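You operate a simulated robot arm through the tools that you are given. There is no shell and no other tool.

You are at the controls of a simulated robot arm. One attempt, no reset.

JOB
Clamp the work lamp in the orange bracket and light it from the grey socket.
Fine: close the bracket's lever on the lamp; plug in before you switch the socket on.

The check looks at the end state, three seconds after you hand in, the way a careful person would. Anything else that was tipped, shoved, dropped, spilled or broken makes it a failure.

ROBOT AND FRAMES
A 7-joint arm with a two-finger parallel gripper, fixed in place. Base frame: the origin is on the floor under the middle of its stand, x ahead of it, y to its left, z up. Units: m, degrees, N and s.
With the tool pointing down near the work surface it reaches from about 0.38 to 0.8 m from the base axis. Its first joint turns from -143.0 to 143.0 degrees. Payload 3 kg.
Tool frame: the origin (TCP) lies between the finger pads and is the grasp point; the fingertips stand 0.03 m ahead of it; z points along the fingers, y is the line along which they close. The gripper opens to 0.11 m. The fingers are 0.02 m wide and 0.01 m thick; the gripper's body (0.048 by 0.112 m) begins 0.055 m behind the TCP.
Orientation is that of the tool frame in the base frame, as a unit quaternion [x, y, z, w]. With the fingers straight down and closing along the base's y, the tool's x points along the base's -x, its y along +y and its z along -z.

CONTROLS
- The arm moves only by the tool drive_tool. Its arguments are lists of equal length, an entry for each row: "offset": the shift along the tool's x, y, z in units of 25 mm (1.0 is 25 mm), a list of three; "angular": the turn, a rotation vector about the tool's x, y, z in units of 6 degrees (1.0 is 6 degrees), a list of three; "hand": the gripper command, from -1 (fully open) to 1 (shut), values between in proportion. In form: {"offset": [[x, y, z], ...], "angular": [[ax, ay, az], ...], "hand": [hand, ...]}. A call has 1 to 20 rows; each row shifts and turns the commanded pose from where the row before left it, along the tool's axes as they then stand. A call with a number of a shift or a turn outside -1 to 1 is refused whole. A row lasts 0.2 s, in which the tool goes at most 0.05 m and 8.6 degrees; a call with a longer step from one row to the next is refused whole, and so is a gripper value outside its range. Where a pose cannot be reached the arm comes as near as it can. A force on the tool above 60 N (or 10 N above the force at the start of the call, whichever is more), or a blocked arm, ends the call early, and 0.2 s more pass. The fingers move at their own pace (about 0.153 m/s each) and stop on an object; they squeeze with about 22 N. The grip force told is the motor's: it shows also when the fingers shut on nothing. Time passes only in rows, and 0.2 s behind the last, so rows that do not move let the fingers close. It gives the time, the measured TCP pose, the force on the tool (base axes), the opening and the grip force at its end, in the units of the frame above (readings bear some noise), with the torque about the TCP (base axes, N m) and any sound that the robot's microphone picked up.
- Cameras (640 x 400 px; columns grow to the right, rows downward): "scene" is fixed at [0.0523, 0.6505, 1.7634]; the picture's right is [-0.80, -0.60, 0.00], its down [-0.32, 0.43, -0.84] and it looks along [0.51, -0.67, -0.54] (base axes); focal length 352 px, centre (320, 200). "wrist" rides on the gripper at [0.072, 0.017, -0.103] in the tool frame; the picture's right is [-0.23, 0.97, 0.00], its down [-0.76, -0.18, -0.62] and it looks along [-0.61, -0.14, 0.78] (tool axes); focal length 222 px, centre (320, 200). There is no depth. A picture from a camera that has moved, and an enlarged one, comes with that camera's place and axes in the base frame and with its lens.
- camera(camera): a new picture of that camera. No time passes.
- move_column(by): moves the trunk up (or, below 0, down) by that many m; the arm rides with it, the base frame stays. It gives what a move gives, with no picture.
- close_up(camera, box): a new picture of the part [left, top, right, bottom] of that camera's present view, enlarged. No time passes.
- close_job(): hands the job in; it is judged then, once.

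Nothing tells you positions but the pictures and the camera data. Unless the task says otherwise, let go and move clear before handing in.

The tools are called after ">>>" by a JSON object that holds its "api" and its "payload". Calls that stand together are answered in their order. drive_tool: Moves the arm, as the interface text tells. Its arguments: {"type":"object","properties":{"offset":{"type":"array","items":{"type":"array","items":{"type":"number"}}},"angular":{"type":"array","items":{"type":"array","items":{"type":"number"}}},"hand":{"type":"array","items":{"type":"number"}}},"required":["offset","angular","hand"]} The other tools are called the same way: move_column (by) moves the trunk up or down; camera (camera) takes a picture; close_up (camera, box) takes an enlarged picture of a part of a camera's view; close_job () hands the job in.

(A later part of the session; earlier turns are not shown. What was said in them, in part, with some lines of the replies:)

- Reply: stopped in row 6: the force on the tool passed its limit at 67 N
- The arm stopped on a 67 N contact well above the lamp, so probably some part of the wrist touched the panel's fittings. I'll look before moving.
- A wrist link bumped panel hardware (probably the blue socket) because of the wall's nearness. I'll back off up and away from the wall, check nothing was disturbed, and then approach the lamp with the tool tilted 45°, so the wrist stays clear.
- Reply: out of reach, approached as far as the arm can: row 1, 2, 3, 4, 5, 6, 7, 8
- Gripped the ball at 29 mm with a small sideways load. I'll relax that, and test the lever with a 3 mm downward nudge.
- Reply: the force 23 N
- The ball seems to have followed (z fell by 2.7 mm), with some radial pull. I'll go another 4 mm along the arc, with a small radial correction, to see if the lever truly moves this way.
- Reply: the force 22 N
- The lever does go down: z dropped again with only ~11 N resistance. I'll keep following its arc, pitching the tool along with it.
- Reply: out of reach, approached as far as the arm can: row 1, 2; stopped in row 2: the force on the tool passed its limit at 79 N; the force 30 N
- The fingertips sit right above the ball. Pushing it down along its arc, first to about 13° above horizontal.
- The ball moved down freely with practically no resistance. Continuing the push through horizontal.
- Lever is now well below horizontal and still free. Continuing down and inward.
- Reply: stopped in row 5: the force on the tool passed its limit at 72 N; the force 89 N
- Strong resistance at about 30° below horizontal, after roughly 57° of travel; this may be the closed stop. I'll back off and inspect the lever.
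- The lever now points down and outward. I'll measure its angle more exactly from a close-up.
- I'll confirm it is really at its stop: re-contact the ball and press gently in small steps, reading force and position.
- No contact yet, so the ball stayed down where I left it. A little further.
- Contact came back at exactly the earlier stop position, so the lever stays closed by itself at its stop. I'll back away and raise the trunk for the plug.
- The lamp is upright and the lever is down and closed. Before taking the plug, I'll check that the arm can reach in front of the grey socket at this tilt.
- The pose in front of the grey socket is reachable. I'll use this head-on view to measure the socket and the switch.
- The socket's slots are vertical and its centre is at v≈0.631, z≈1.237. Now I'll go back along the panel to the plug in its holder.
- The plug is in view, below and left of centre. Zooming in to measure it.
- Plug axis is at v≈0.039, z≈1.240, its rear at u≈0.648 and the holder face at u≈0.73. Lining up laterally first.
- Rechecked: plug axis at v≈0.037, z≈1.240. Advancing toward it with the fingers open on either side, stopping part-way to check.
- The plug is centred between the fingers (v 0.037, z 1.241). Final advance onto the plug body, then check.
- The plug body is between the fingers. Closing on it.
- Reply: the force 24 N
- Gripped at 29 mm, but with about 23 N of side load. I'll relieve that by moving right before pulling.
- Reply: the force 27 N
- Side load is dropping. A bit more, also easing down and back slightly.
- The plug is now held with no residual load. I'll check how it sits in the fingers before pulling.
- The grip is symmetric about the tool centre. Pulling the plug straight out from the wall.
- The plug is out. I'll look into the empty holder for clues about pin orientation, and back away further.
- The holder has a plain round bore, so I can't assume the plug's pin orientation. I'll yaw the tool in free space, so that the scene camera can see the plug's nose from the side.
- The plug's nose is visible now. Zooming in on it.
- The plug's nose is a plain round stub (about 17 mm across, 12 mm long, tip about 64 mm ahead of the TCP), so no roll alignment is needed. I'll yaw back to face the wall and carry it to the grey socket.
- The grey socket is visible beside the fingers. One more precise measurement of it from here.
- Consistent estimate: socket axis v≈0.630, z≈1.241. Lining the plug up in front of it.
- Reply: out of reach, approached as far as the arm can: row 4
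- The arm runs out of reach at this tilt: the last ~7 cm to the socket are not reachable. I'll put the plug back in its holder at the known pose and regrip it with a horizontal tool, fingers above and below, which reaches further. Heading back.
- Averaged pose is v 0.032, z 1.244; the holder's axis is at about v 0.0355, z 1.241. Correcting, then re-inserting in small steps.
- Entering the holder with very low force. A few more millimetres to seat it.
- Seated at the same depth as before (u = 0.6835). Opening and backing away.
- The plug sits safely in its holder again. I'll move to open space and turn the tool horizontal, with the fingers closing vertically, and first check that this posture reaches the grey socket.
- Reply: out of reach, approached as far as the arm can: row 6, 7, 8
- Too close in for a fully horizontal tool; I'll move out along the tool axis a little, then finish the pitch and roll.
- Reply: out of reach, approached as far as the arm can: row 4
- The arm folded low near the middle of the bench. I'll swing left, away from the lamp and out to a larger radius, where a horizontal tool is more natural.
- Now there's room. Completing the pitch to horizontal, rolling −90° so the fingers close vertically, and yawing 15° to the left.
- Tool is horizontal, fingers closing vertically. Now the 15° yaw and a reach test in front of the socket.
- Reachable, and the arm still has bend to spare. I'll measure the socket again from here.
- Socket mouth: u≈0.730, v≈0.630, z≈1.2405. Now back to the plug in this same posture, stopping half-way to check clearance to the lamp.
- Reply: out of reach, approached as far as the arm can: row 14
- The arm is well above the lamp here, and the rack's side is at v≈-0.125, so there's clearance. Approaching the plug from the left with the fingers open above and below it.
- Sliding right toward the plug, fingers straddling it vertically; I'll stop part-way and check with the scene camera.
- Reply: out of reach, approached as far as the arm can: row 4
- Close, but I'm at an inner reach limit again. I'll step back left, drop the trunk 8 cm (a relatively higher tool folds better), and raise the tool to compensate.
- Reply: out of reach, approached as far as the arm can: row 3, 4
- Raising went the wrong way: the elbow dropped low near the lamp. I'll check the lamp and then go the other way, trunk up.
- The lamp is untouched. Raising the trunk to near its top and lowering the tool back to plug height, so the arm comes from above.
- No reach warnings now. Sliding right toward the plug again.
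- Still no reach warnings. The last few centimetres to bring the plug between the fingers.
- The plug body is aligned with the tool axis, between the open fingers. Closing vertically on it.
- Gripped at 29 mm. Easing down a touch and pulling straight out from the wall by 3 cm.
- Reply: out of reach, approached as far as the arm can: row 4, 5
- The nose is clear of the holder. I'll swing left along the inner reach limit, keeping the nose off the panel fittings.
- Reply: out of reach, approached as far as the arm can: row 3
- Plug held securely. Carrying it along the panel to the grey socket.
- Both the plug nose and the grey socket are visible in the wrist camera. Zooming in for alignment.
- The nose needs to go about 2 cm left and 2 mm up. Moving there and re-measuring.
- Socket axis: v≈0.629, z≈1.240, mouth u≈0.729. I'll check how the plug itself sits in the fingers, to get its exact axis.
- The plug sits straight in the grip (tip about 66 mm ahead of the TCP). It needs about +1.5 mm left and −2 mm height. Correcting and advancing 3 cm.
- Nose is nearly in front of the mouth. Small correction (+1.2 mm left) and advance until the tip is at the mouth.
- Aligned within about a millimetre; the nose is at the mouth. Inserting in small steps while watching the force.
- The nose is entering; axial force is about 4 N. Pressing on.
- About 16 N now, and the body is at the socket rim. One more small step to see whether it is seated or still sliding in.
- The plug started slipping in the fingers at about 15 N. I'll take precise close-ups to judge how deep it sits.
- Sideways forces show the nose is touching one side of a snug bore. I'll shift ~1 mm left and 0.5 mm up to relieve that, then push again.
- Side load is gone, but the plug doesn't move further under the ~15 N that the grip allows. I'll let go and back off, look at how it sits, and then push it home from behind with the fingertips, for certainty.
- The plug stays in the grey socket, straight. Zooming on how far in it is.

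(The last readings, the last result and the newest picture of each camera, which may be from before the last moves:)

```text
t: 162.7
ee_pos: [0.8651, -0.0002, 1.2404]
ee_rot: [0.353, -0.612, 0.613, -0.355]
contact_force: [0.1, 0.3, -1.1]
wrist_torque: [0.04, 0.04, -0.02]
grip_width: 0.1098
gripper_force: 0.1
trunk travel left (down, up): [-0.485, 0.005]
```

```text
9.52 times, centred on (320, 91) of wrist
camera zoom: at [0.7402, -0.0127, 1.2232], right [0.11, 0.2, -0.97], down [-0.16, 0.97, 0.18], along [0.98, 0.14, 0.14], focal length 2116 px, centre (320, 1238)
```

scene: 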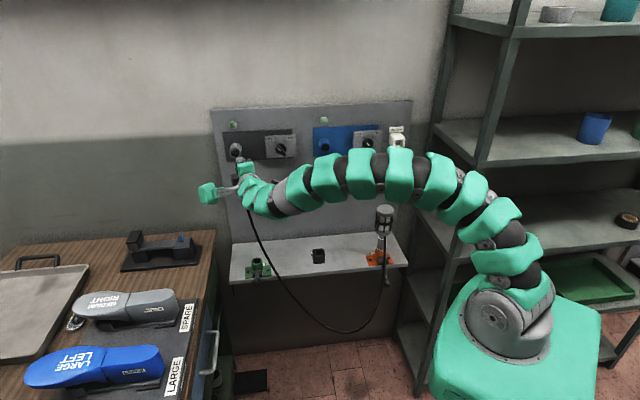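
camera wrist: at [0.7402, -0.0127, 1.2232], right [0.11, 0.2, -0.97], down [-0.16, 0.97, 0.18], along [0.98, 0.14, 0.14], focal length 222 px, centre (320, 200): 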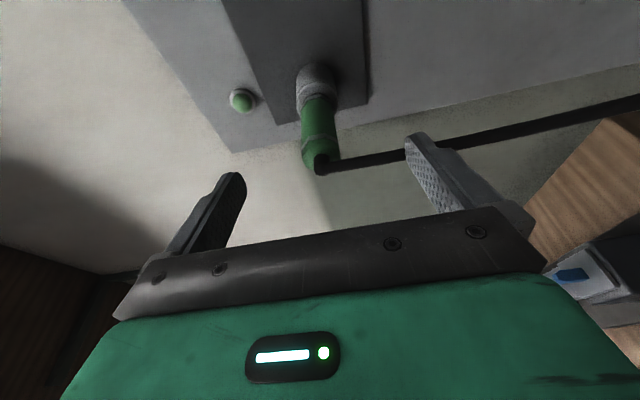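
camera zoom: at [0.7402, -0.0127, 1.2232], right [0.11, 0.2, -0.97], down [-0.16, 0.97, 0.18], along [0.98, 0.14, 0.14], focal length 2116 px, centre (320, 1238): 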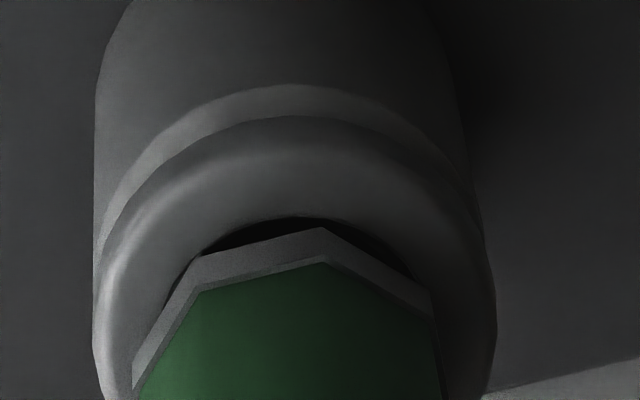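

It looks almost flush with the rim. To be certain it's fully home, I'll square the tool to the wall, set the fingers 16 mm apart (straddling the cord boot), and press on the plug's rear shoulder.

>>> {"api": "drive_tool", "payload": {"offset": [[0, 0, -0.3], [0, 0, -0.3], [0, 0, -0.3], [-0.37, 0, 0], [-0.37, 0, 0], [0, 0, 0], [0, 0, 0], [0, 0, 0]], "angular": [[0, 0.8333, 0], [0, 0.8333, 0], [0, 0.8333, 0], [0, 0, 0], [0, 0, 0], [0, 0, 0], [0, 0, 0], [0, 0, 0]], "hand": [-1, -1, -1, -1, -1, 0.2, 0.709, 0.709]}}

>>> {"api": "camera", "payload": {"camera": "wrist"}}

>>> {"api": "close_up", "payload": {"camera": "scene", "box": [215, 125, 275, 185]}}

```text
t: 164.5
ee_pos: [0.861, 0.023, 1.2405]
ee_rot: [-0.271, 0.653, -0.653, 0.271]
contact_force: [0.4, -0.1, -0.7]
wrist_torque: [0.0, -0.01, -0.01]
grip_width: 0.0161
gripper_force: 0.1
trunk travel left (down, up): [-0.485, 0.005]
```

```text
taken
camera wrist: at [0.7369, 0.045, 1.2236], right [0.16, 0.16, -0.97], down [0.1, 0.98, 0.18], along [0.98, -0.12, 0.14], focal length 222 px, centre (320, 200)
```

wrist: 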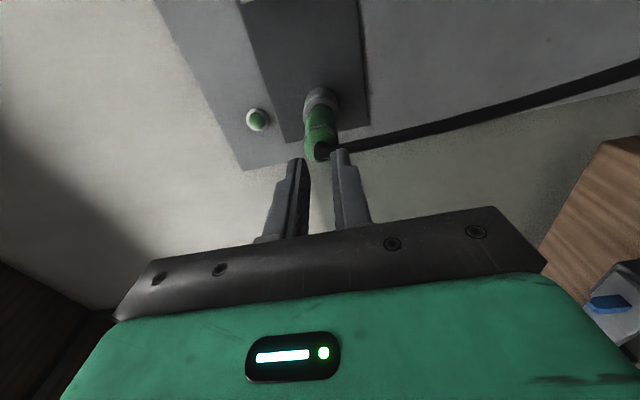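

```text
6.67 times, centred on (245, 155) of scene
camera zoom: at [0.0523, 0.6505, 1.7634], right [-0.8, -0.6, 0.0], down [-0.32, 0.43, -0.84], along [0.51, -0.67, -0.54], focal length 2343 px, centre (820, 500)
```

zoom: 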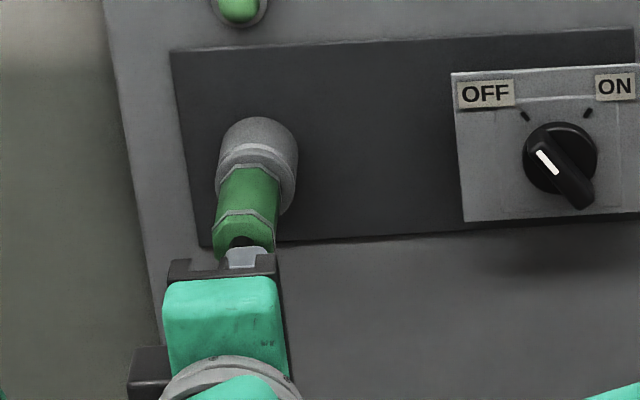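

Shifting 4.5 mm left to centre on the plug axis, then advancing gently to its rear shoulder.

>>> {"api": "drive_tool", "payload": {"offset": [[-0.18, 0, 0], [0, 0, 0.3], [0, 0, 0.3], [0, 0, 0]], "angular": [[0, 0, 0], [0, 0, 0], [0, 0, 0], [0, 0, 0]], "hand": [0.709, 0.709, 0.709, 0.709]}}

>>> {"api": "close_up", "payload": {"camera": "wrist", "box": [270, 80, 370, 200]}}

>>> {"api": "close_up", "payload": {"camera": "scene", "box": [225, 135, 265, 175]}}

```text
t: 165.5
ee_pos: [0.8731, 0.0161, 1.2406]
ee_rot: [-0.27, 0.654, -0.653, 0.271]
contact_force: [-0.1, -0.3, 0.7]
wrist_torque: [0.02, 0.0, -0.02]
grip_width: 0.0159
gripper_force: 0.1
trunk travel left (down, up): [-0.485, 0.005]
```

```text
3.33 times, centred on (320, 140) of wrist
camera zoom: at [0.75, 0.0379, 1.2235], right [0.16, 0.16, -0.97], down [0.1, 0.98, 0.18], along [0.98, -0.12, 0.14], focal length 740 px, centre (320, 400)
```

zoom: 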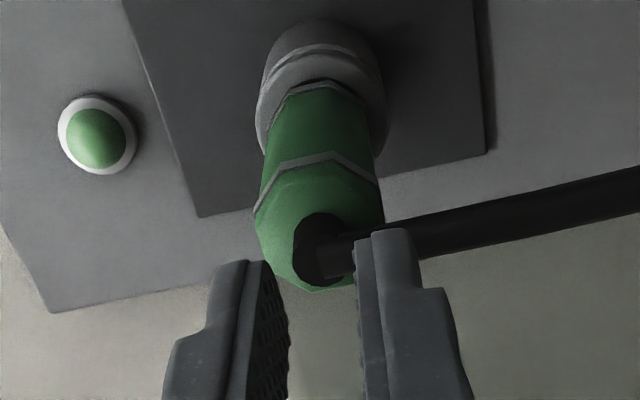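

```text
10.00 times, centred on (245, 155) of scene
camera zoom: at [0.0523, 0.6505, 1.7634], right [-0.8, -0.6, 0.0], down [-0.32, 0.43, -0.84], along [0.51, -0.67, -0.54], focal length 3515 px, centre (1070, 650)
```

zoom: 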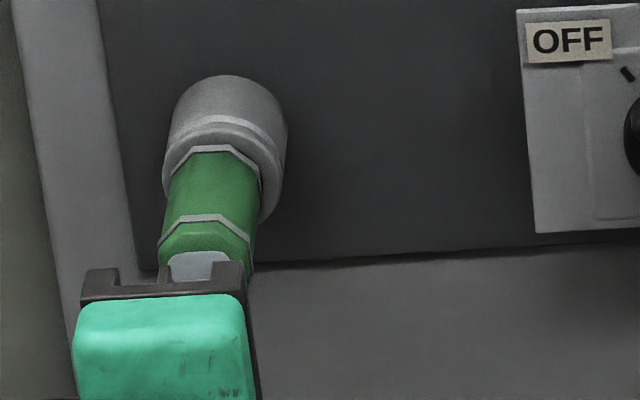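

Fingers straddle the boot neatly. Advancing in 5 mm steps until they touch the shoulder.

>>> {"api": "drive_tool", "payload": {"offset": [[0, 0, 0.2], [0, 0, 0.2], [0, 0, 0]], "angular": [[0, 0, 0], [0, 0, 0], [0, 0, 0]], "hand": [0.709, 0.709, 0.709]}}

>>> {"api": "drive_tool", "payload": {"offset": [[0, 0, 0.2], [0, 0, 0]], "angular": [[0, 0, 0], [0, 0, 0]], "hand": [0.709, 0.709]}}

>>> {"api": "close_up", "payload": {"camera": "wrist", "box": [270, 80, 370, 200]}}

```text
t: 166.3
ee_pos: [0.8802, 0.0096, 1.2398]
ee_rot: [-0.271, 0.653, -0.653, 0.272]
contact_force: [-0.5, 0.2, -0.6]
wrist_torque: [-0.01, 0.02, 0.01]
grip_width: 0.0163
gripper_force: 0.1
trunk travel left (down, up): [-0.485, 0.005]
```

```text
t: 166.9
ee_pos: [0.8845, 0.0046, 1.2385]
ee_rot: [0.271, -0.652, 0.654, -0.271]
contact_force: [-0.7, 0.2, -0.3]
wrist_torque: [-0.01, 0.0, -0.02]
grip_width: 0.0161
gripper_force: 0.0
trunk travel left (down, up): [-0.485, 0.005]
```

```text
3.33 times, centred on (320, 140) of wrist
camera zoom: at [0.7604, 0.0273, 1.2232], right [0.16, 0.16, -0.97], down [0.1, 0.98, 0.18], along [0.98, -0.12, 0.14], focal length 740 px, centre (320, 400)
```

zoom: 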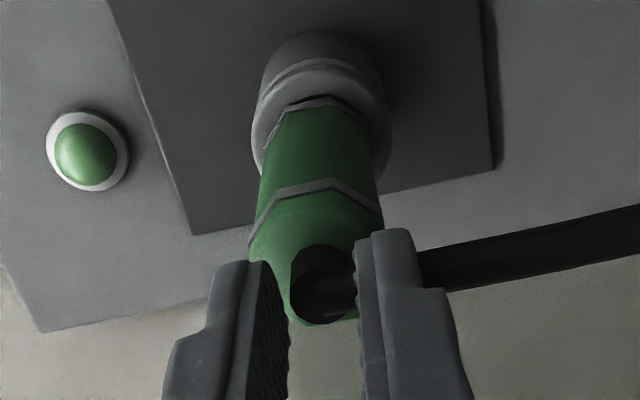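

>>> {"api": "drive_tool", "payload": {"offset": [[0, 0, 0.2], [0, 0, 0]], "angular": [[0, 0, 0], [0, 0, 0]], "hand": [0.709, 0.709]}}

>>> {"api": "drive_tool", "payload": {"offset": [[0, 0, 0.16], [0, 0, 0]], "angular": [[0, 0, 0], [0, 0, 0]], "hand": [0.709, 0.709]}}

>>> {"api": "close_up", "payload": {"camera": "wrist", "box": [270, 80, 370, 200]}}

```text
t: 167.5
ee_pos: [0.8863, 0.0035, 1.2394]
ee_rot: [0.272, -0.653, 0.653, -0.271]
contact_force: [-0.2, 0.3, 0.2]
wrist_torque: [0.01, 0.0, -0.02]
grip_width: 0.0162
gripper_force: 0.0
trunk travel left (down, up): [-0.485, 0.005]
```

```text
t: 168.1
ee_pos: [0.8894, 0.0006, 1.239]
ee_rot: [0.271, -0.652, 0.654, -0.271]
contact_force: [-4.5, 2.0, -0.7]
wrist_torque: [0.05, 0.06, -0.09]
grip_width: 0.0161
gripper_force: 0.0
trunk travel left (down, up): [-0.485, 0.005]
```

```text
3.33 times, centred on (320, 140) of wrist
camera zoom: at [0.7659, 0.0218, 1.2234], right [0.16, 0.16, -0.97], down [0.1, 0.98, 0.18], along [0.98, -0.12, 0.14], focal length 740 px, centre (320, 400)
```

zoom: 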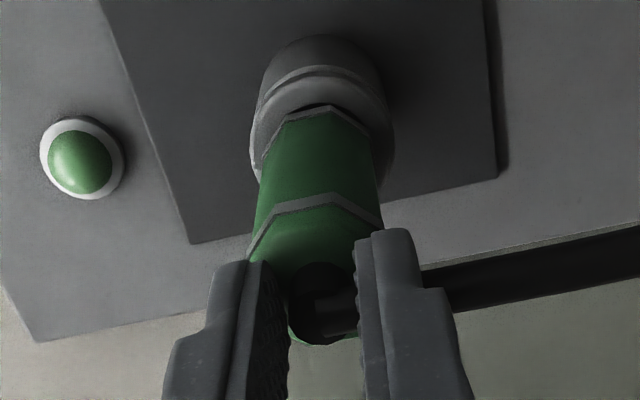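

Contact with the plug's shoulder (about 5 N). Pressing in 2 mm steps.

>>> {"api": "drive_tool", "payload": {"offset": [[0, 0, 0.08], [0, 0, 0]], "angular": [[0, 0, 0], [0, 0, 0]], "hand": [0.709, 0.709]}}

>>> {"api": "drive_tool", "payload": {"offset": [[0, 0, 0.08], [0, 0, 0]], "angular": [[0, 0, 0], [0, 0, 0]], "hand": [0.709, 0.709]}}

>>> {"api": "close_up", "payload": {"camera": "wrist", "box": [290, 85, 350, 145]}}

```text
t: 168.7
ee_pos: [0.8896, 0.0002, 1.2398]
ee_rot: [0.271, -0.652, 0.653, -0.272]
contact_force: [-16.7, 12.3, -5.2]
wrist_torque: [0.16, 0.21, -0.2]
grip_width: 0.016
gripper_force: 0.0
trunk travel left (down, up): [-0.485, 0.005]
```

```text
t: 169.3
ee_pos: [0.8902, -0.0007, 1.2406]
ee_rot: [0.272, -0.652, 0.654, -0.271]
contact_force: [-37.2, 22.2, -17.2]
wrist_torque: [0.39, 0.46, -0.43]
grip_width: 0.0164
gripper_force: 0.5
trunk travel left (down, up): [-0.485, 0.005]
```

```text
6.67 times, centred on (320, 115) of wrist
camera zoom: at [0.7663, 0.0217, 1.2242], right [0.16, 0.16, -0.97], down [0.09, 0.98, 0.18], along [0.98, -0.12, 0.14], focal length 1481 px, centre (320, 767)
```

zoom: 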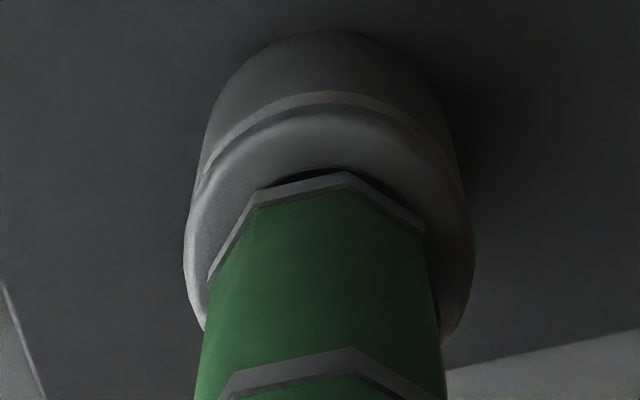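

42 N with no movement: the plug is hard against its seat. Backing off and moving over to the grey socket's switch.

>>> {"api": "drive_tool", "payload": {"offset": [[0, 0, -0.5], [0, 0, -0.8], [0, 0, -0.8], [0, 0, -0.8], [0, 0, -0.4], [0.9, 0, 0], [0.9, 0, 0], [0.9, 0, 0], [0.9, 0, 0], [0.9, 0, 0], [0.9, 0, 0], [0.9, 0, 0], [0, 0, 0]], "angular": [[0, 0, 0], [0, 0, 0], [0, 0, 0], [0, 0, 0], [0, 0, 0], [0, 0, 0], [0, 0, 0], [0, 0, 0], [0, 0, 0], [0, 0, 0], [0, 0, 0], [0, 0, 0], [0, 0, 0]], "hand": [0.709, 0.709, 0.709, 0.709, 0.4, 0.1, 0.1, 0.1, 0.1, 0.1, 0.1, 0.1, 0.1]}}

>>> {"api": "camera", "payload": {"camera": "wrist"}}

>>> {"api": "camera", "payload": {"camera": "scene"}}

>>> {"api": "close_up", "payload": {"camera": "scene", "box": [215, 110, 305, 190]}}

```text
t: 172.1
ee_pos: [0.7238, -0.0558, 1.2448]
ee_rot: [-0.271, 0.653, -0.653, 0.272]
contact_force: [0.2, -0.1, 1.4]
wrist_torque: [0.01, 0.01, -0.02]
grip_width: 0.0498
gripper_force: 0.0
trunk travel left (down, up): [-0.485, 0.005]
```

```text
taken
camera wrist: at [0.5995, -0.0333, 1.2268], right [0.16, 0.16, -0.97], down [0.1, 0.98, 0.18], along [0.98, -0.12, 0.14], focal length 222 px, centre (320, 200)
```

wrist: 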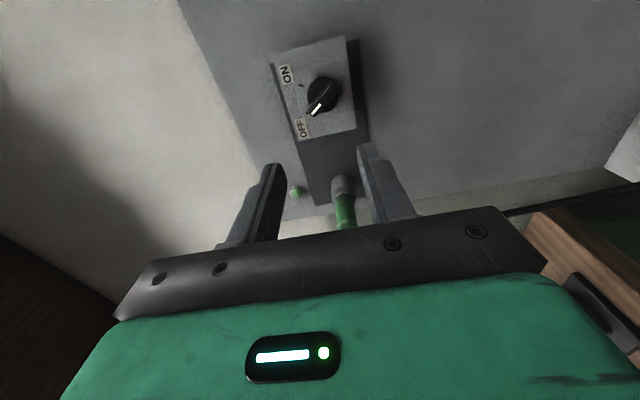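

```text
taken
```

scene: 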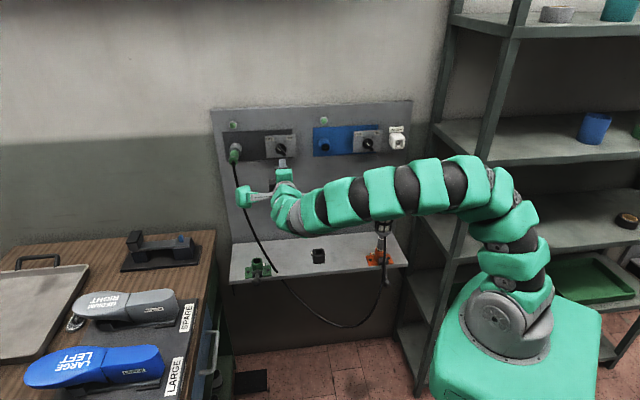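

```text
5.00 times, centred on (260, 150) of scene
camera zoom: at [0.0523, 0.6505, 1.7634], right [-0.8, -0.6, 0.0], down [-0.32, 0.43, -0.84], along [0.51, -0.67, -0.54], focal length 1757 px, centre (620, 450)
```

zoom: 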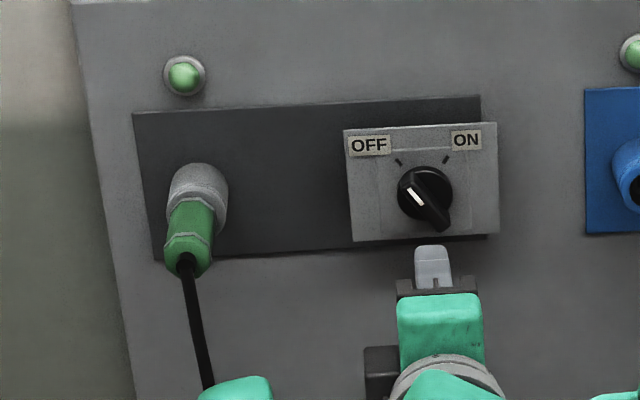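

The plug hangs properly in the grey socket. Now a close look at the switch knob from here.

>>> {"api": "close_up", "payload": {"camera": "wrist", "box": [270, 40, 370, 150]}}

>>> {"api": "close_up", "payload": {"camera": "scene", "box": [262, 130, 302, 162]}}

```text
3.64 times, centred on (320, 95) of wrist
camera zoom: at [0.5995, -0.0333, 1.2268], right [0.16, 0.16, -0.97], down [0.1, 0.98, 0.18], along [0.98, -0.12, 0.14], focal length 808 px, centre (320, 582)
```

zoom: 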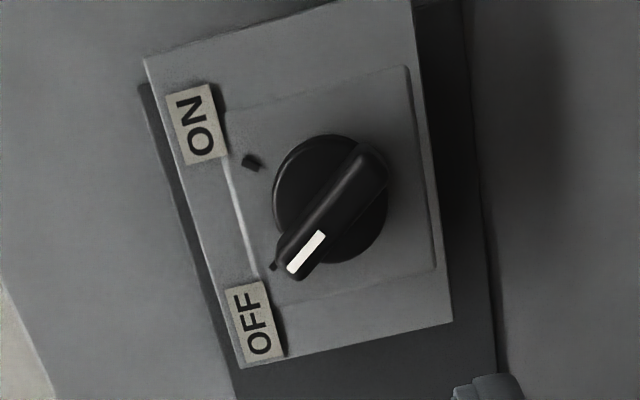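

```text
12.50 times, centred on (282, 146) of scene
camera zoom: at [0.0523, 0.6505, 1.7634], right [-0.8, -0.6, 0.0], down [-0.32, 0.43, -0.84], along [0.51, -0.67, -0.54], focal length 4393 px, centre (795, 875)
```

zoom: 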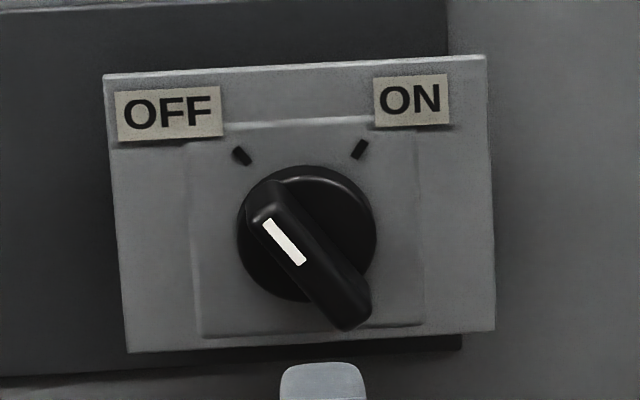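

Knob located: axis v≈0.470, z≈1.240, bar face u≈0.724. The pointer is 36° left (OFF) and ON is 36° right, so it needs about 73° clockwise. Rolling the gripper 53.5° so that the fingers close across the bar.

>>> {"api": "drive_tool", "payload": {"offset": [[0, 0, 0], [0, 0, 0], [0, 0, 0], [0, 0, 0], [0, 0, 0], [0, 0, 0], [0, 0, 0], [0, 0, 0], [0, 0, 0], [0, 0, 0]], "angular": [[0, 0, 0.991], [0, 0, 0.991], [0, 0, 0.991], [0, 0, 0.991], [0, 0, 0.991], [0, 0, 0.991], [0, 0, 0.991], [0, 0, 0.991], [0, 0, 0.991], [0, 0, 0]], "hand": [0.1, 0.1, 0.1, 0.1, 0.1, 0.1, 0.1, 0.1, 0.1, 0.1]}}

>>> {"api": "camera", "payload": {"camera": "wrist"}}

>>> {"api": "camera", "payload": {"camera": "scene"}}

```text
t: 174.3
ee_pos: [0.7225, -0.0569, 1.239]
ee_rot: [0.054, 0.705, -0.46, 0.537]
contact_force: [-0.2, 0.3, -0.4]
wrist_torque: [0.03, -0.02, -0.02]
grip_width: 0.0495
gripper_force: 0.0
trunk travel left (down, up): [-0.485, 0.005]
```

```text
taken
camera wrist: at [0.6298, -0.005, 1.172], right [0.65, 0.65, -0.39], down [-0.22, 0.66, 0.72], along [0.73, -0.38, 0.57], focal length 222 px, centre (320, 200)
```

wrist: 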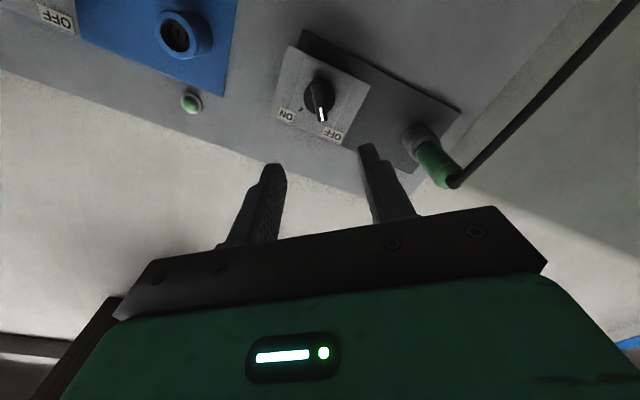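

```text
taken
```

scene: 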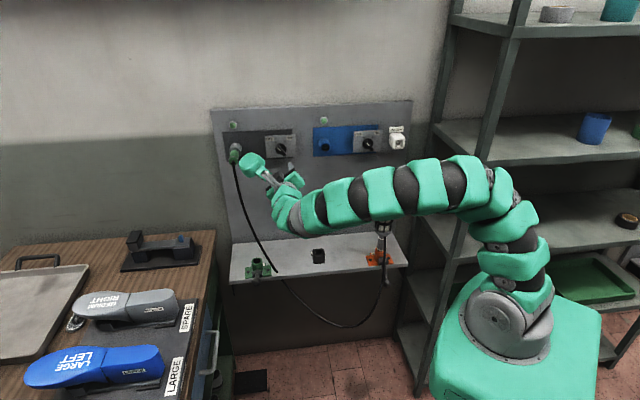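

The bar now runs vertically in the wrist image, square to the fingers. Zooming to check centring.

>>> {"api": "close_up", "payload": {"camera": "wrist", "box": [270, 50, 370, 150]}}

```text
4.00 times, centred on (320, 100) of wrist
camera zoom: at [0.6298, -0.005, 1.172], right [0.65, 0.65, -0.39], down [-0.22, 0.66, 0.72], along [0.73, -0.38, 0.57], focal length 888 px, centre (320, 600)
```

zoom: 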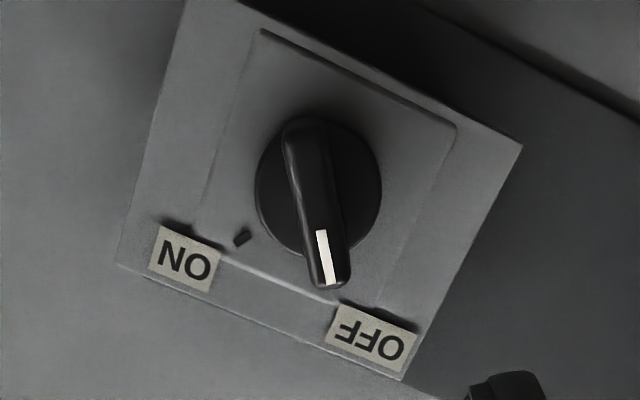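

The knob centre is within 2 mm of the tool axis. Correcting by 2 mm and +4.3° roll, and advancing to just short of the bar.

>>> {"api": "drive_tool", "payload": {"offset": [[0.08, -0.02, 0], [0, 0, 0.9], [0, 0, 0.9], [0, 0, 0.9], [0, 0, 0.9], [0, 0, 0.9], [0, 0, 0]], "angular": [[0, 0, 0.72], [0, 0, 0], [0, 0, 0], [0, 0, 0], [0, 0, 0], [0, 0, 0], [0, 0, 0]], "hand": [0.1, 0.1, 0.1, 0.1, 0.1, 0.1, 0.1]}}

>>> {"api": "camera", "payload": {"camera": "wrist"}}

>>> {"api": "close_up", "payload": {"camera": "wrist", "box": [250, 90, 390, 220]}}

>>> {"api": "close_up", "payload": {"camera": "scene", "box": [225, 110, 315, 190]}}

```text
t: 175.9
ee_pos: [0.8016, -0.1379, 1.24]
ee_rot: [0.079, 0.702, -0.44, 0.554]
contact_force: [0.6, -0.1, -0.1]
wrist_torque: [-0.03, 0.01, 0.01]
grip_width: 0.0496
gripper_force: 0.1
trunk travel left (down, up): [-0.485, 0.005]
```

```text
taken
camera wrist: at [0.712, -0.0821, 1.1689], right [0.67, 0.67, -0.32], down [-0.26, 0.62, 0.74], along [0.7, -0.41, 0.59], focal length 222 px, centre (320, 200)
```

wrist: 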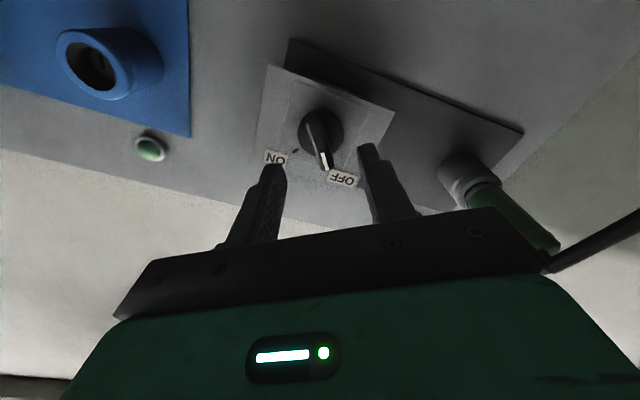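

```text
3.08 times, centred on (320, 155) of wrist
camera zoom: at [0.712, -0.0821, 1.1689], right [0.67, 0.67, -0.32], down [-0.26, 0.62, 0.74], along [0.7, -0.41, 0.59], focal length 684 px, centre (320, 338)
```

zoom: 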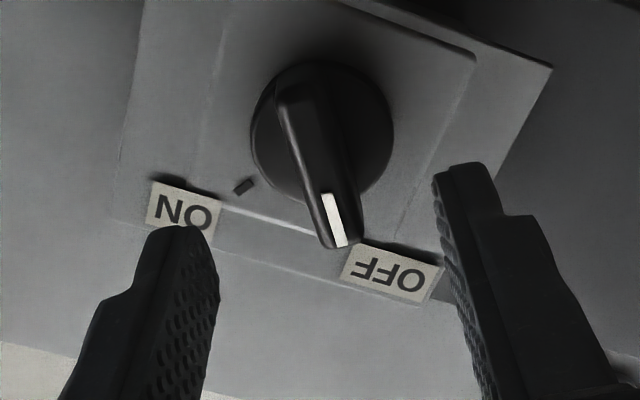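

```text
5.00 times, centred on (270, 150) of scene
camera zoom: at [0.0523, 0.6505, 1.7634], right [-0.8, -0.6, 0.0], down [-0.32, 0.43, -0.84], along [0.51, -0.67, -0.54], focal length 1757 px, centre (570, 450)
```

zoom: 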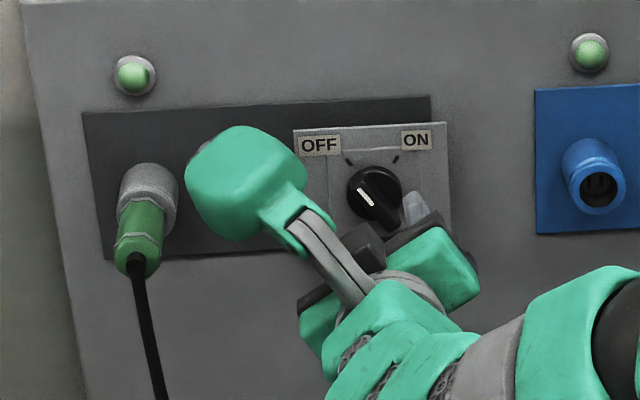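

Centred and aligned to within a millimetre and a degree. Advancing so that the fingertips flank the bar, then closing.

>>> {"api": "drive_tool", "payload": {"offset": [[-0.02, -0.03, 0.9], [0, 0, 0.9], [0, 0, 0]], "angular": [[0, 0, 0], [0, 0, 0], [0, 0, 0]], "hand": [0.1, 0.1, 0.1]}}

>>> {"api": "drive_tool", "payload": {"offset": [[0, 0, 0], [0, 0, 0], [0, 0, 0]], "angular": [[0, 0, 0], [0, 0, 0], [0, 0, 0]], "hand": [0.6, 1, 1]}}

>>> {"api": "camera", "payload": {"camera": "wrist"}}

>>> {"api": "close_up", "payload": {"camera": "wrist", "box": [260, 110, 380, 230]}}

```text
t: 176.7
ee_pos: [0.833, -0.1702, 1.2404]
ee_rot: [0.079, 0.703, -0.44, 0.554]
contact_force: [0.6, -1.2, 0.2]
wrist_torque: [0.0, -0.02, -0.01]
grip_width: 0.0495
gripper_force: 0.0
trunk travel left (down, up): [-0.485, 0.005]
```

```text
t: 177.5
ee_pos: [0.8324, -0.1692, 1.2385]
ee_rot: [0.079, 0.703, -0.441, 0.553]
contact_force: [2.5, 6.0, -4.3]
wrist_torque: [-0.27, -0.21, 0.25]
grip_width: 0.013
gripper_force: 45.1
trunk travel left (down, up): [-0.485, 0.005]
```

```text
taken
camera wrist: at [0.7438, -0.1135, 1.1693], right [0.67, 0.67, -0.33], down [-0.26, 0.62, 0.74], along [0.7, -0.41, 0.59], focal length 222 px, centre (320, 200)
```

wrist: 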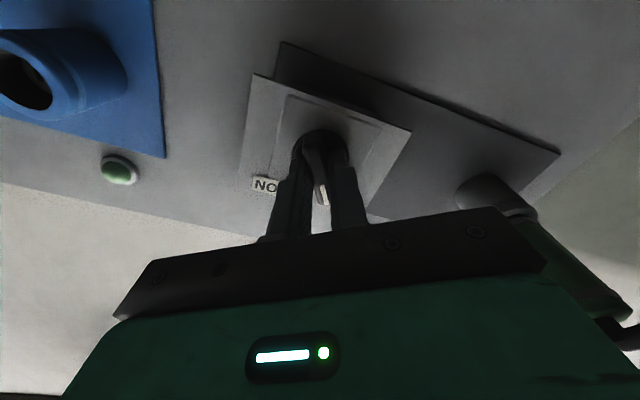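

```text
3.33 times, centred on (320, 170) of wrist
camera zoom: at [0.7438, -0.1135, 1.1693], right [0.67, 0.67, -0.33], down [-0.26, 0.62, 0.74], along [0.7, -0.41, 0.59], focal length 740 px, centre (320, 300)
```

zoom: 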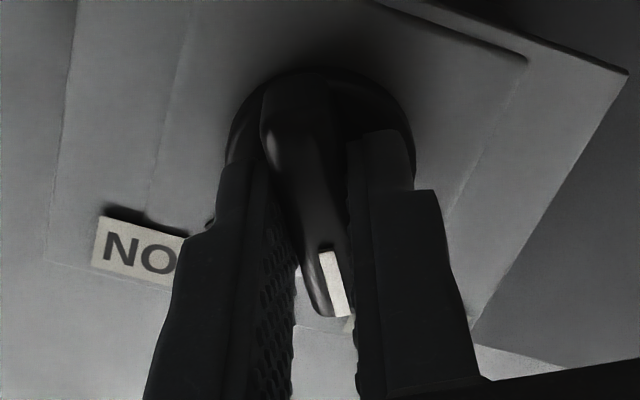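

Bar gripped at 13 mm. The plug is in, so I can turn the switch: first 36° clockwise, checking forces.

>>> {"api": "drive_tool", "payload": {"offset": [[0, 0, 0], [0, 0, 0], [0, 0, 0], [0, 0, 0], [0, 0, 0], [0, 0, 0], [0, 0, 0]], "angular": [[0, 0, 0.8], [0, 0, 1], [0, 0, 1], [0, 0, 1], [0, 0, 1], [0, 0, 1], [0, 0, 0]], "hand": [1, 1, 1, 1, 1, 1, 1]}}

>>> {"api": "close_up", "payload": {"camera": "scene", "box": [225, 110, 315, 190]}}

```text
t: 179.1
ee_pos: [0.8342, -0.169, 1.2402]
ee_rot: [0.286, 0.646, -0.255, 0.66]
contact_force: [1.4, 2.4, -4.8]
wrist_torque: [-0.19, -0.2, -0.04]
grip_width: 0.0128
gripper_force: 45.1
trunk travel left (down, up): [-0.485, 0.005]
```

```text
5.00 times, centred on (270, 150) of scene
camera zoom: at [0.0523, 0.6505, 1.7634], right [-0.8, -0.6, 0.0], down [-0.32, 0.43, -0.84], along [0.51, -0.67, -0.54], focal length 1757 px, centre (570, 450)
```

zoom: 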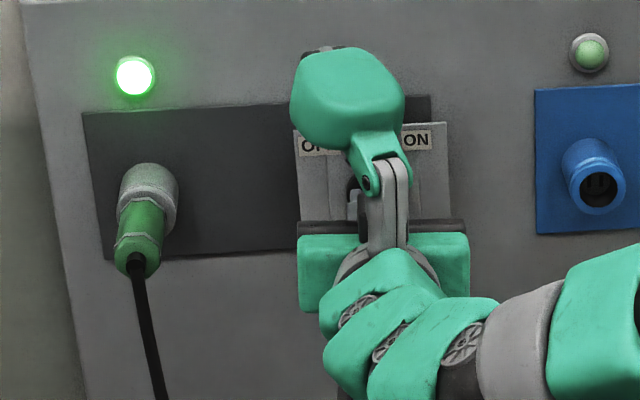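

The grey socket's pilot light has come on. Continuing the turn to the ON mark.

>>> {"api": "drive_tool", "payload": {"offset": [[0, 0, 0], [0, 0, 0], [0, 0, 0], [0, 0, 0], [0, 0, 0], [0, 0, 0]], "angular": [[0, 0, 1], [0, 0, 1], [0, 0, 1], [0, 0, 1], [0, 0, 1], [0, 0, 0]], "hand": [1, 1, 1, 1, 1, 1]}}

>>> {"api": "camera", "payload": {"camera": "wrist"}}

>>> {"api": "camera", "payload": {"camera": "scene"}}

>>> {"api": "close_up", "payload": {"camera": "wrist", "box": [240, 90, 400, 230]}}

```text
t: 180.5
ee_pos: [0.8343, -0.1693, 1.2389]
ee_rot: [0.444, 0.551, -0.075, 0.703]
contact_force: [-6.0, 1.8, -13.5]
wrist_torque: [-0.52, -0.54, -0.72]
grip_width: 0.013
gripper_force: 44.8
trunk travel left (down, up): [-0.485, 0.005]
```

```text
taken
camera wrist: at [0.7993, -0.0578, 1.188], right [0.49, 0.49, 0.72], down [-0.84, 0.04, 0.54], along [0.24, -0.87, 0.43], focal length 222 px, centre (320, 200)
```

wrist: 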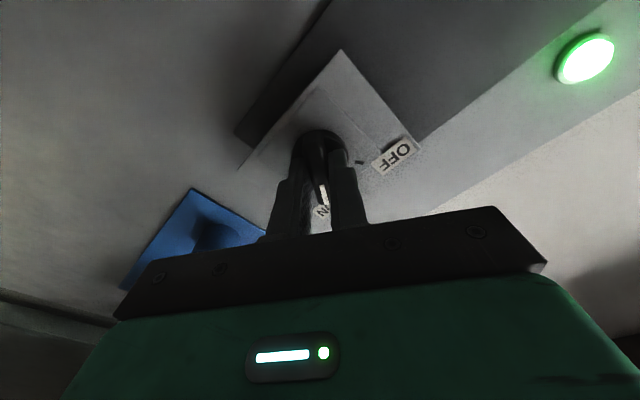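

```text
taken
```

scene: 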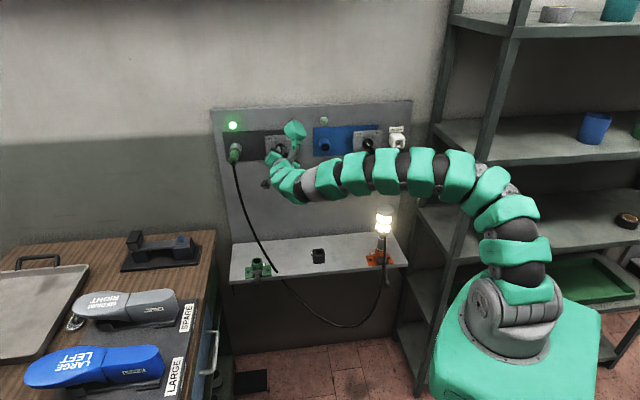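

```text
2.86 times, centred on (320, 160) of wrist
camera zoom: at [0.7993, -0.0578, 1.188], right [0.49, 0.49, 0.72], down [-0.84, 0.04, 0.54], along [0.24, -0.87, 0.43], focal length 635 px, centre (320, 314)
```

zoom: 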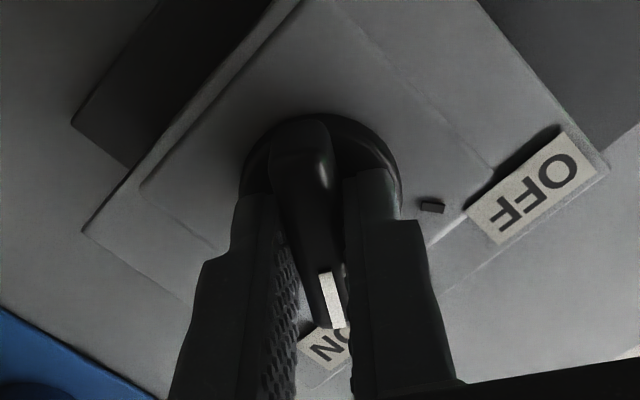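

The lamp is lit and the pointer is nearly at ON. A final few degrees toward the mark.

>>> {"api": "drive_tool", "payload": {"offset": [[0, 0, 0], [0, 0, 0]], "angular": [[0, 0, 0.6], [0, 0, 0]], "hand": [1, 1]}}

>>> {"api": "close_up", "payload": {"camera": "wrist", "box": [240, 90, 400, 230]}}

```text
t: 181.1
ee_pos: [0.8348, -0.1694, 1.2395]
ee_rot: [0.461, 0.536, -0.053, 0.705]
contact_force: [-3.2, 0.0, -12.0]
wrist_torque: [-0.14, 1.14, 0.22]
grip_width: 0.0127
gripper_force: 45.4
trunk travel left (down, up): [-0.485, 0.005]
```

```text
2.86 times, centred on (320, 160) of wrist
camera zoom: at [0.8014, -0.0557, 1.1914], right [0.46, 0.46, 0.76], down [-0.86, 0.02, 0.51], along [0.22, -0.89, 0.4], focal length 635 px, centre (320, 314)
```

zoom: 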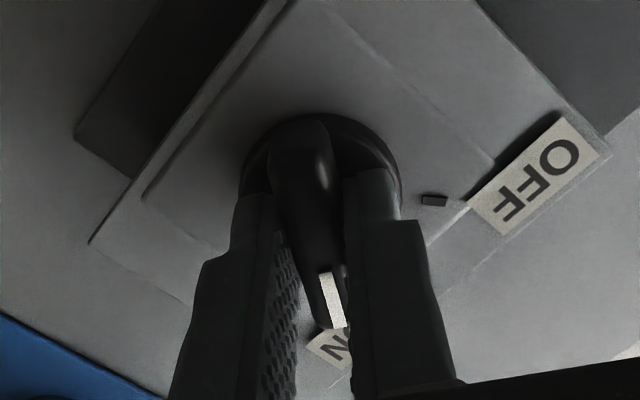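

The turning torque rose, so the switch is at its ON stop. Opening the fingers and backing straight away.

>>> {"api": "drive_tool", "payload": {"offset": [[0, 0, 0], [0, 0, 0], [0, 0, 0], [0, 0, -0.5], [0, 0, -0.9], [0, 0, -0.9], [0, 0, -0.9], [0, 0, -0.9], [0, 0, -0.9], [0, 0, 0]], "angular": [[0, 0, -0.2], [0, 0, 0], [0, 0, 0], [0, 0, 0], [0, 0, 0], [0, 0, 0], [0, 0, 0], [0, 0, 0], [0, 0, 0], [0, 0, 0]], "hand": [1, 0.5, 0.1, 0.1, 0.1, 0.1, 0.1, 0.1, 0.1, 0.1]}}

>>> {"api": "camera", "payload": {"camera": "scene"}}

>>> {"api": "close_up", "payload": {"camera": "scene", "box": [210, 105, 310, 185]}}

>>> {"api": "close_up", "payload": {"camera": "scene", "box": [345, 190, 425, 300]}}

```text
t: 183.3
ee_pos: [0.7702, -0.0702, 1.2493]
ee_rot: [0.456, 0.541, -0.063, 0.703]
contact_force: [-0.2, 0.1, 0.0]
wrist_torque: [-0.02, 0.02, -0.01]
grip_width: 0.0494
gripper_force: 0.1
out of reach, approached as far as the arm can: row 7, 8, 9
trunk travel left (down, up): [-0.485, 0.005]
```

```text
taken
```

scene: 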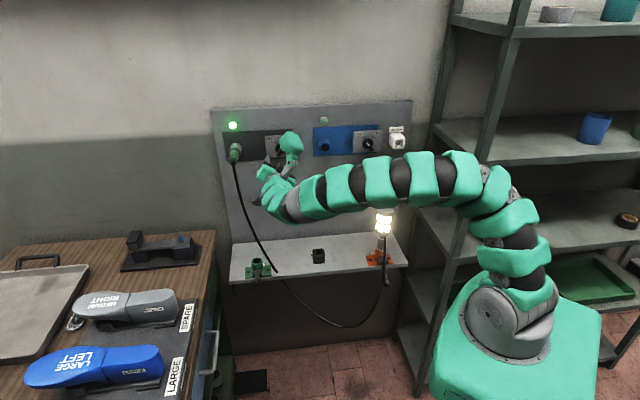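

```text
5.00 times, centred on (260, 145) of scene
camera zoom: at [0.0523, 0.6505, 1.7634], right [-0.8, -0.6, 0.0], down [-0.32, 0.43, -0.84], along [0.51, -0.67, -0.54], focal length 1757 px, centre (620, 475)
```

zoom: 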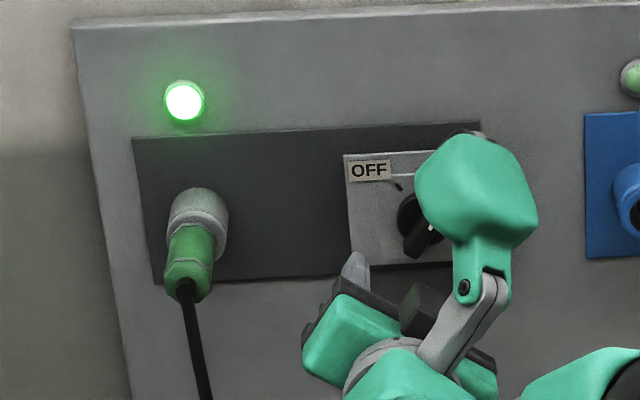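

```text
3.64 times, centred on (385, 245) of scene
camera zoom: at [0.0523, 0.6505, 1.7634], right [-0.8, -0.6, 0.0], down [-0.32, 0.43, -0.84], along [0.51, -0.67, -0.54], focal length 1278 px, centre (84, 36)
```

zoom: 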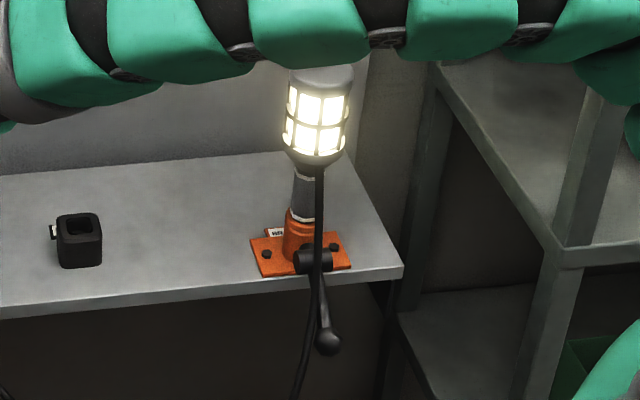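

The lamp is lit, the pilot light is on, the plug is seated, and the lever is down. I'll unroll the wrist and draw the arm further back so that everything is clear and visible.

>>> {"api": "drive_tool", "payload": {"offset": [[0, 0, 0], [0, 0, 0], [0, 0, 0], [0, 0, 0], [0, 0, 0], [0, 0, 0], [0, 0, -0.3], [0, 0, -0.3], [0, 0, -0.3], [0, 0, -0.3], [0, 0, -0.3], [0, 0, -0.3], [0, 0, -0.3]], "angular": [[0, 0, -1], [0, 0, -1], [0, 0, -1], [0, 0, -1], [0, 0, -1], [0, 0, -1], [0, 0.9, 0], [0, 0.9, 0], [0, 0.9, 0], [0, 0.9, 0], [0, 0.9, 0], [0, 0.9, 0], [0, 0.9, 0]], "hand": [0.1, 0.1, 0.1, 0.1, 0.1, 0.1, 0.1, 0.1, 0.1, 0.1, 0.1, 0.1, 0.1]}}

>>> {"api": "camera", "payload": {"camera": "scene"}}

>>> {"api": "close_up", "payload": {"camera": "scene", "box": [210, 105, 330, 200]}}

```text
t: 186.1
ee_pos: [0.7355, -0.0377, 1.2636]
ee_rot: [0.339, 0.832, -0.174, 0.403]
contact_force: [-0.4, -0.1, 0.4]
wrist_torque: [-0.03, 0.02, -0.01]
grip_width: 0.0494
gripper_force: 0.0
trunk travel left (down, up): [-0.485, 0.005]
```

```text
taken
```

scene: 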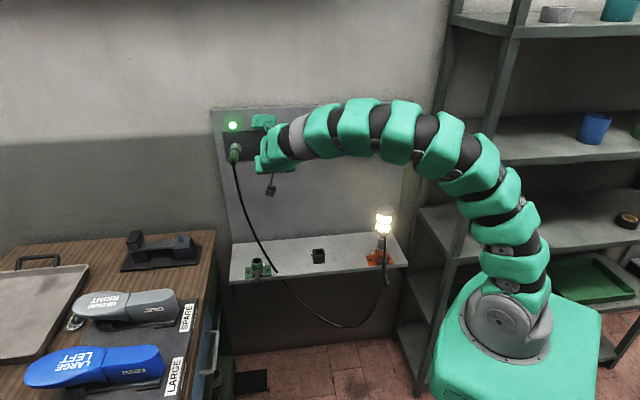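

```text
4.21 times, centred on (270, 152) of scene
camera zoom: at [0.0523, 0.6505, 1.7634], right [-0.8, -0.6, 0.0], down [-0.32, 0.43, -0.84], along [0.51, -0.67, -0.54], focal length 1480 px, centre (530, 400)
```

zoom: 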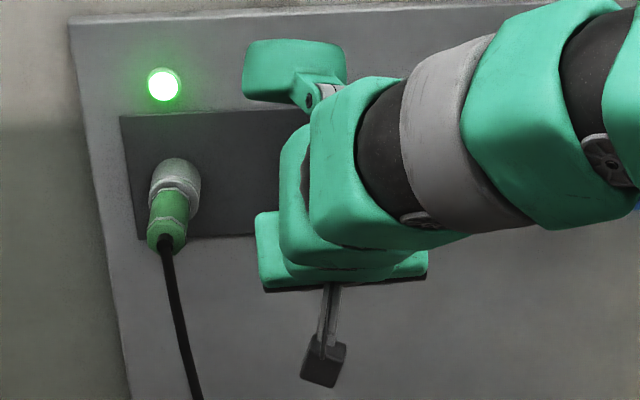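

Drawing the arm back further so that I can inspect everything.

>>> {"api": "drive_tool", "payload": {"offset": [[0, 0, -0.9], [0, 0, -0.9], [0, 0, -0.9], [0, 0, -0.9], [0, -0.9, -0.5], [0, -0.9, 0], [0, 0, 0]], "angular": [[0, 0, 0], [0, 0, 0], [0, 0, 0], [0, 0, 0], [0, 0, 0], [0, 0, 0], [0, 0, 0]], "hand": [0.1, 0.1, 0.1, 0.1, 0.1, 0.1, 0.1]}}

>>> {"api": "camera", "payload": {"camera": "scene"}}

>>> {"api": "close_up", "payload": {"camera": "scene", "box": [215, 110, 305, 185]}}

>>> {"api": "close_up", "payload": {"camera": "scene", "box": [355, 200, 415, 290]}}

>>> {"api": "camera", "payload": {"camera": "wrist"}}

```text
t: 187.7
ee_pos: [0.6444, -0.0105, 1.3269]
ee_rot: [0.34, 0.831, -0.175, 0.404]
contact_force: [-0.9, 0.9, -0.1]
wrist_torque: [0.01, -0.01, 0.0]
grip_width: 0.049
gripper_force: 0.1
trunk travel left (down, up): [-0.485, 0.005]
```

```text
taken
```

scene: 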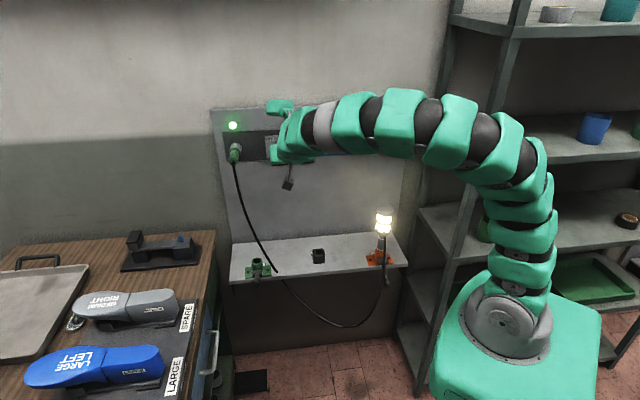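

```text
5.33 times, centred on (260, 148) of scene
camera zoom: at [0.0523, 0.6505, 1.7634], right [-0.8, -0.6, 0.0], down [-0.32, 0.43, -0.84], along [0.51, -0.67, -0.54], focal length 1874 px, centre (640, 480)
```

zoom: 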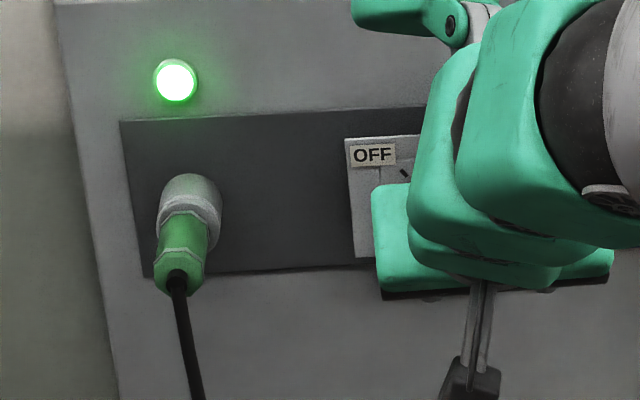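

```text
4.44 times, centred on (385, 245) of scene
camera zoom: at [0.0523, 0.6505, 1.7634], right [-0.8, -0.6, 0.0], down [-0.32, 0.43, -0.84], along [0.51, -0.67, -0.54], focal length 1562 px, centre (31, 0)
```

zoom: 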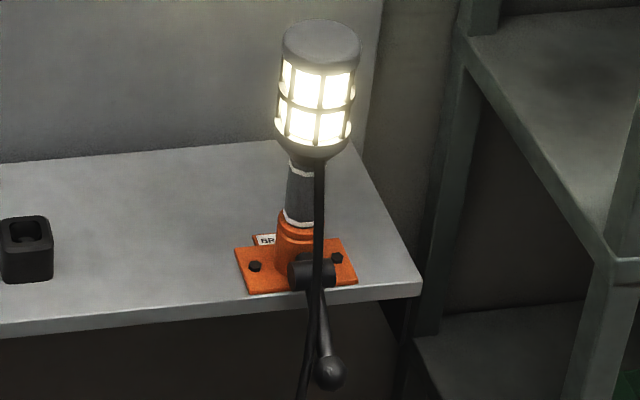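

```text
taken
camera wrist: at [0.5686, 0.0907, 1.334], right [0.79, 0.59, 0.16], down [-0.13, -0.1, 0.99], along [0.6, -0.8, 0.0], focal length 222 px, centre (320, 200)
```

wrist: 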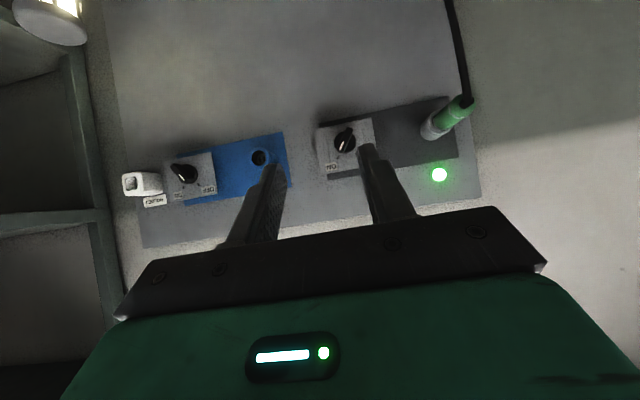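

Lamp lit, upright and clamped; lever down; plug in. A last close-up of both switches to confirm that grey is at ON and blue still at OFF.

>>> {"api": "close_up", "payload": {"camera": "wrist", "box": [305, 105, 385, 185]}}

>>> {"api": "close_up", "payload": {"camera": "wrist", "box": [110, 130, 300, 230]}}

>>> {"api": "close_up", "payload": {"camera": "scene", "box": [225, 225, 435, 340]}}

```text
5.00 times, centred on (345, 145) of wrist
camera zoom: at [0.5686, 0.0907, 1.334], right [0.79, 0.59, 0.16], down [-0.13, -0.1, 0.99], along [0.6, -0.8, 0.0], focal length 1111 px, centre (195, 475)
```

zoom: 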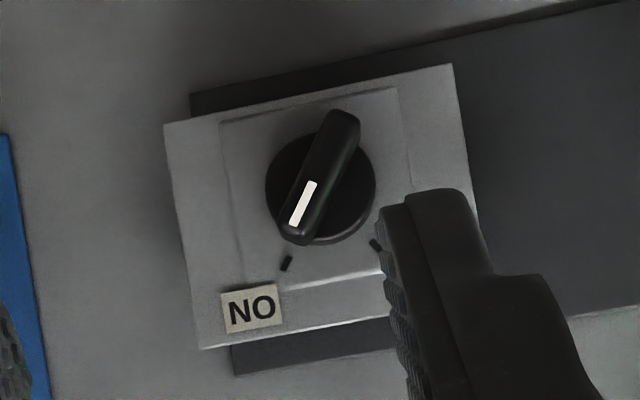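

```text
3.37 times, centred on (205, 180) of wrist
camera zoom: at [0.5686, 0.0907, 1.334], right [0.79, 0.59, 0.16], down [-0.13, -0.1, 0.99], along [0.6, -0.8, 0.0], focal length 748 px, centre (707, 267)
```

zoom: 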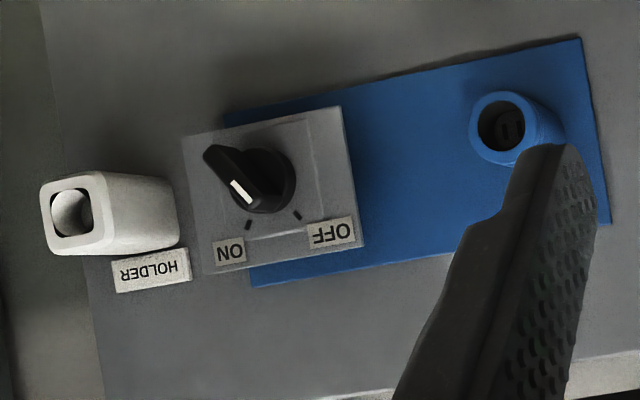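

```text
3.05 times, centred on (330, 282) of scene
camera zoom: at [0.0523, 0.6505, 1.7634], right [-0.8, -0.6, 0.0], down [-0.32, 0.43, -0.84], along [0.51, -0.67, -0.54], focal length 1071 px, centre (290, -51)
```

zoom: 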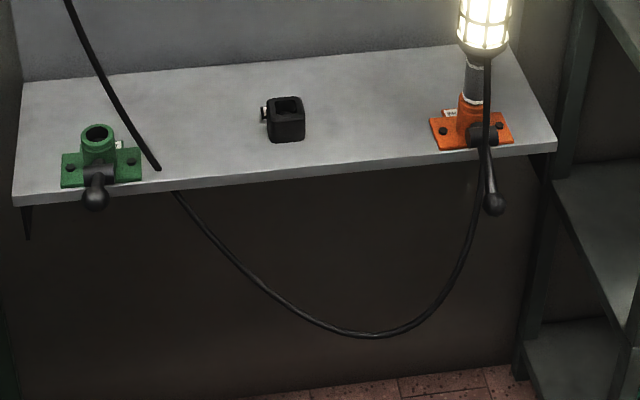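

The grey switch points at ON and the blue one is still at OFF. The plug is in the grey socket, and the lamp is lit and upright in the orange bracket with its lever closed. The gripper is empty and clear, and nothing else was moved, so I'm handing in.

>>> {"api": "close_job", "payload": {}}

```text
The job is handed in.
```

The work lamp is clamped in the orange bracket and lit from the grey socket. The job is handed in; I haven't seen the check's result.

- **Lamp:** it stands upright in the orange bracket, with its shoulder resting on the bracket tube.
- **Lever:** I pushed it down about 55° to its stop, and it stayed there. I didn't tug on the lamp to confirm the clamp holds.
- **Plug:** it was seated in the grey socket first. A 42 N push from behind didn't move it.
- **Switch:** I turned it to ON only after the plug was in. The pilot light and the lamp both came on.
- **Everything else:** the blue switch is still OFF, and the gripper is empty and clear of the bench and panel.

**Bumps:** early on, the wrist hit something on the panel at 67 N, probably the blue socket. Nothing looked moved or damaged afterwards. While I was closing the lever, the arm also stopped twice on forces of 72 and 79 N.

The arm couldn't reach the grey socket with my first grip, so I put the plug back in its holder once and regripped it.
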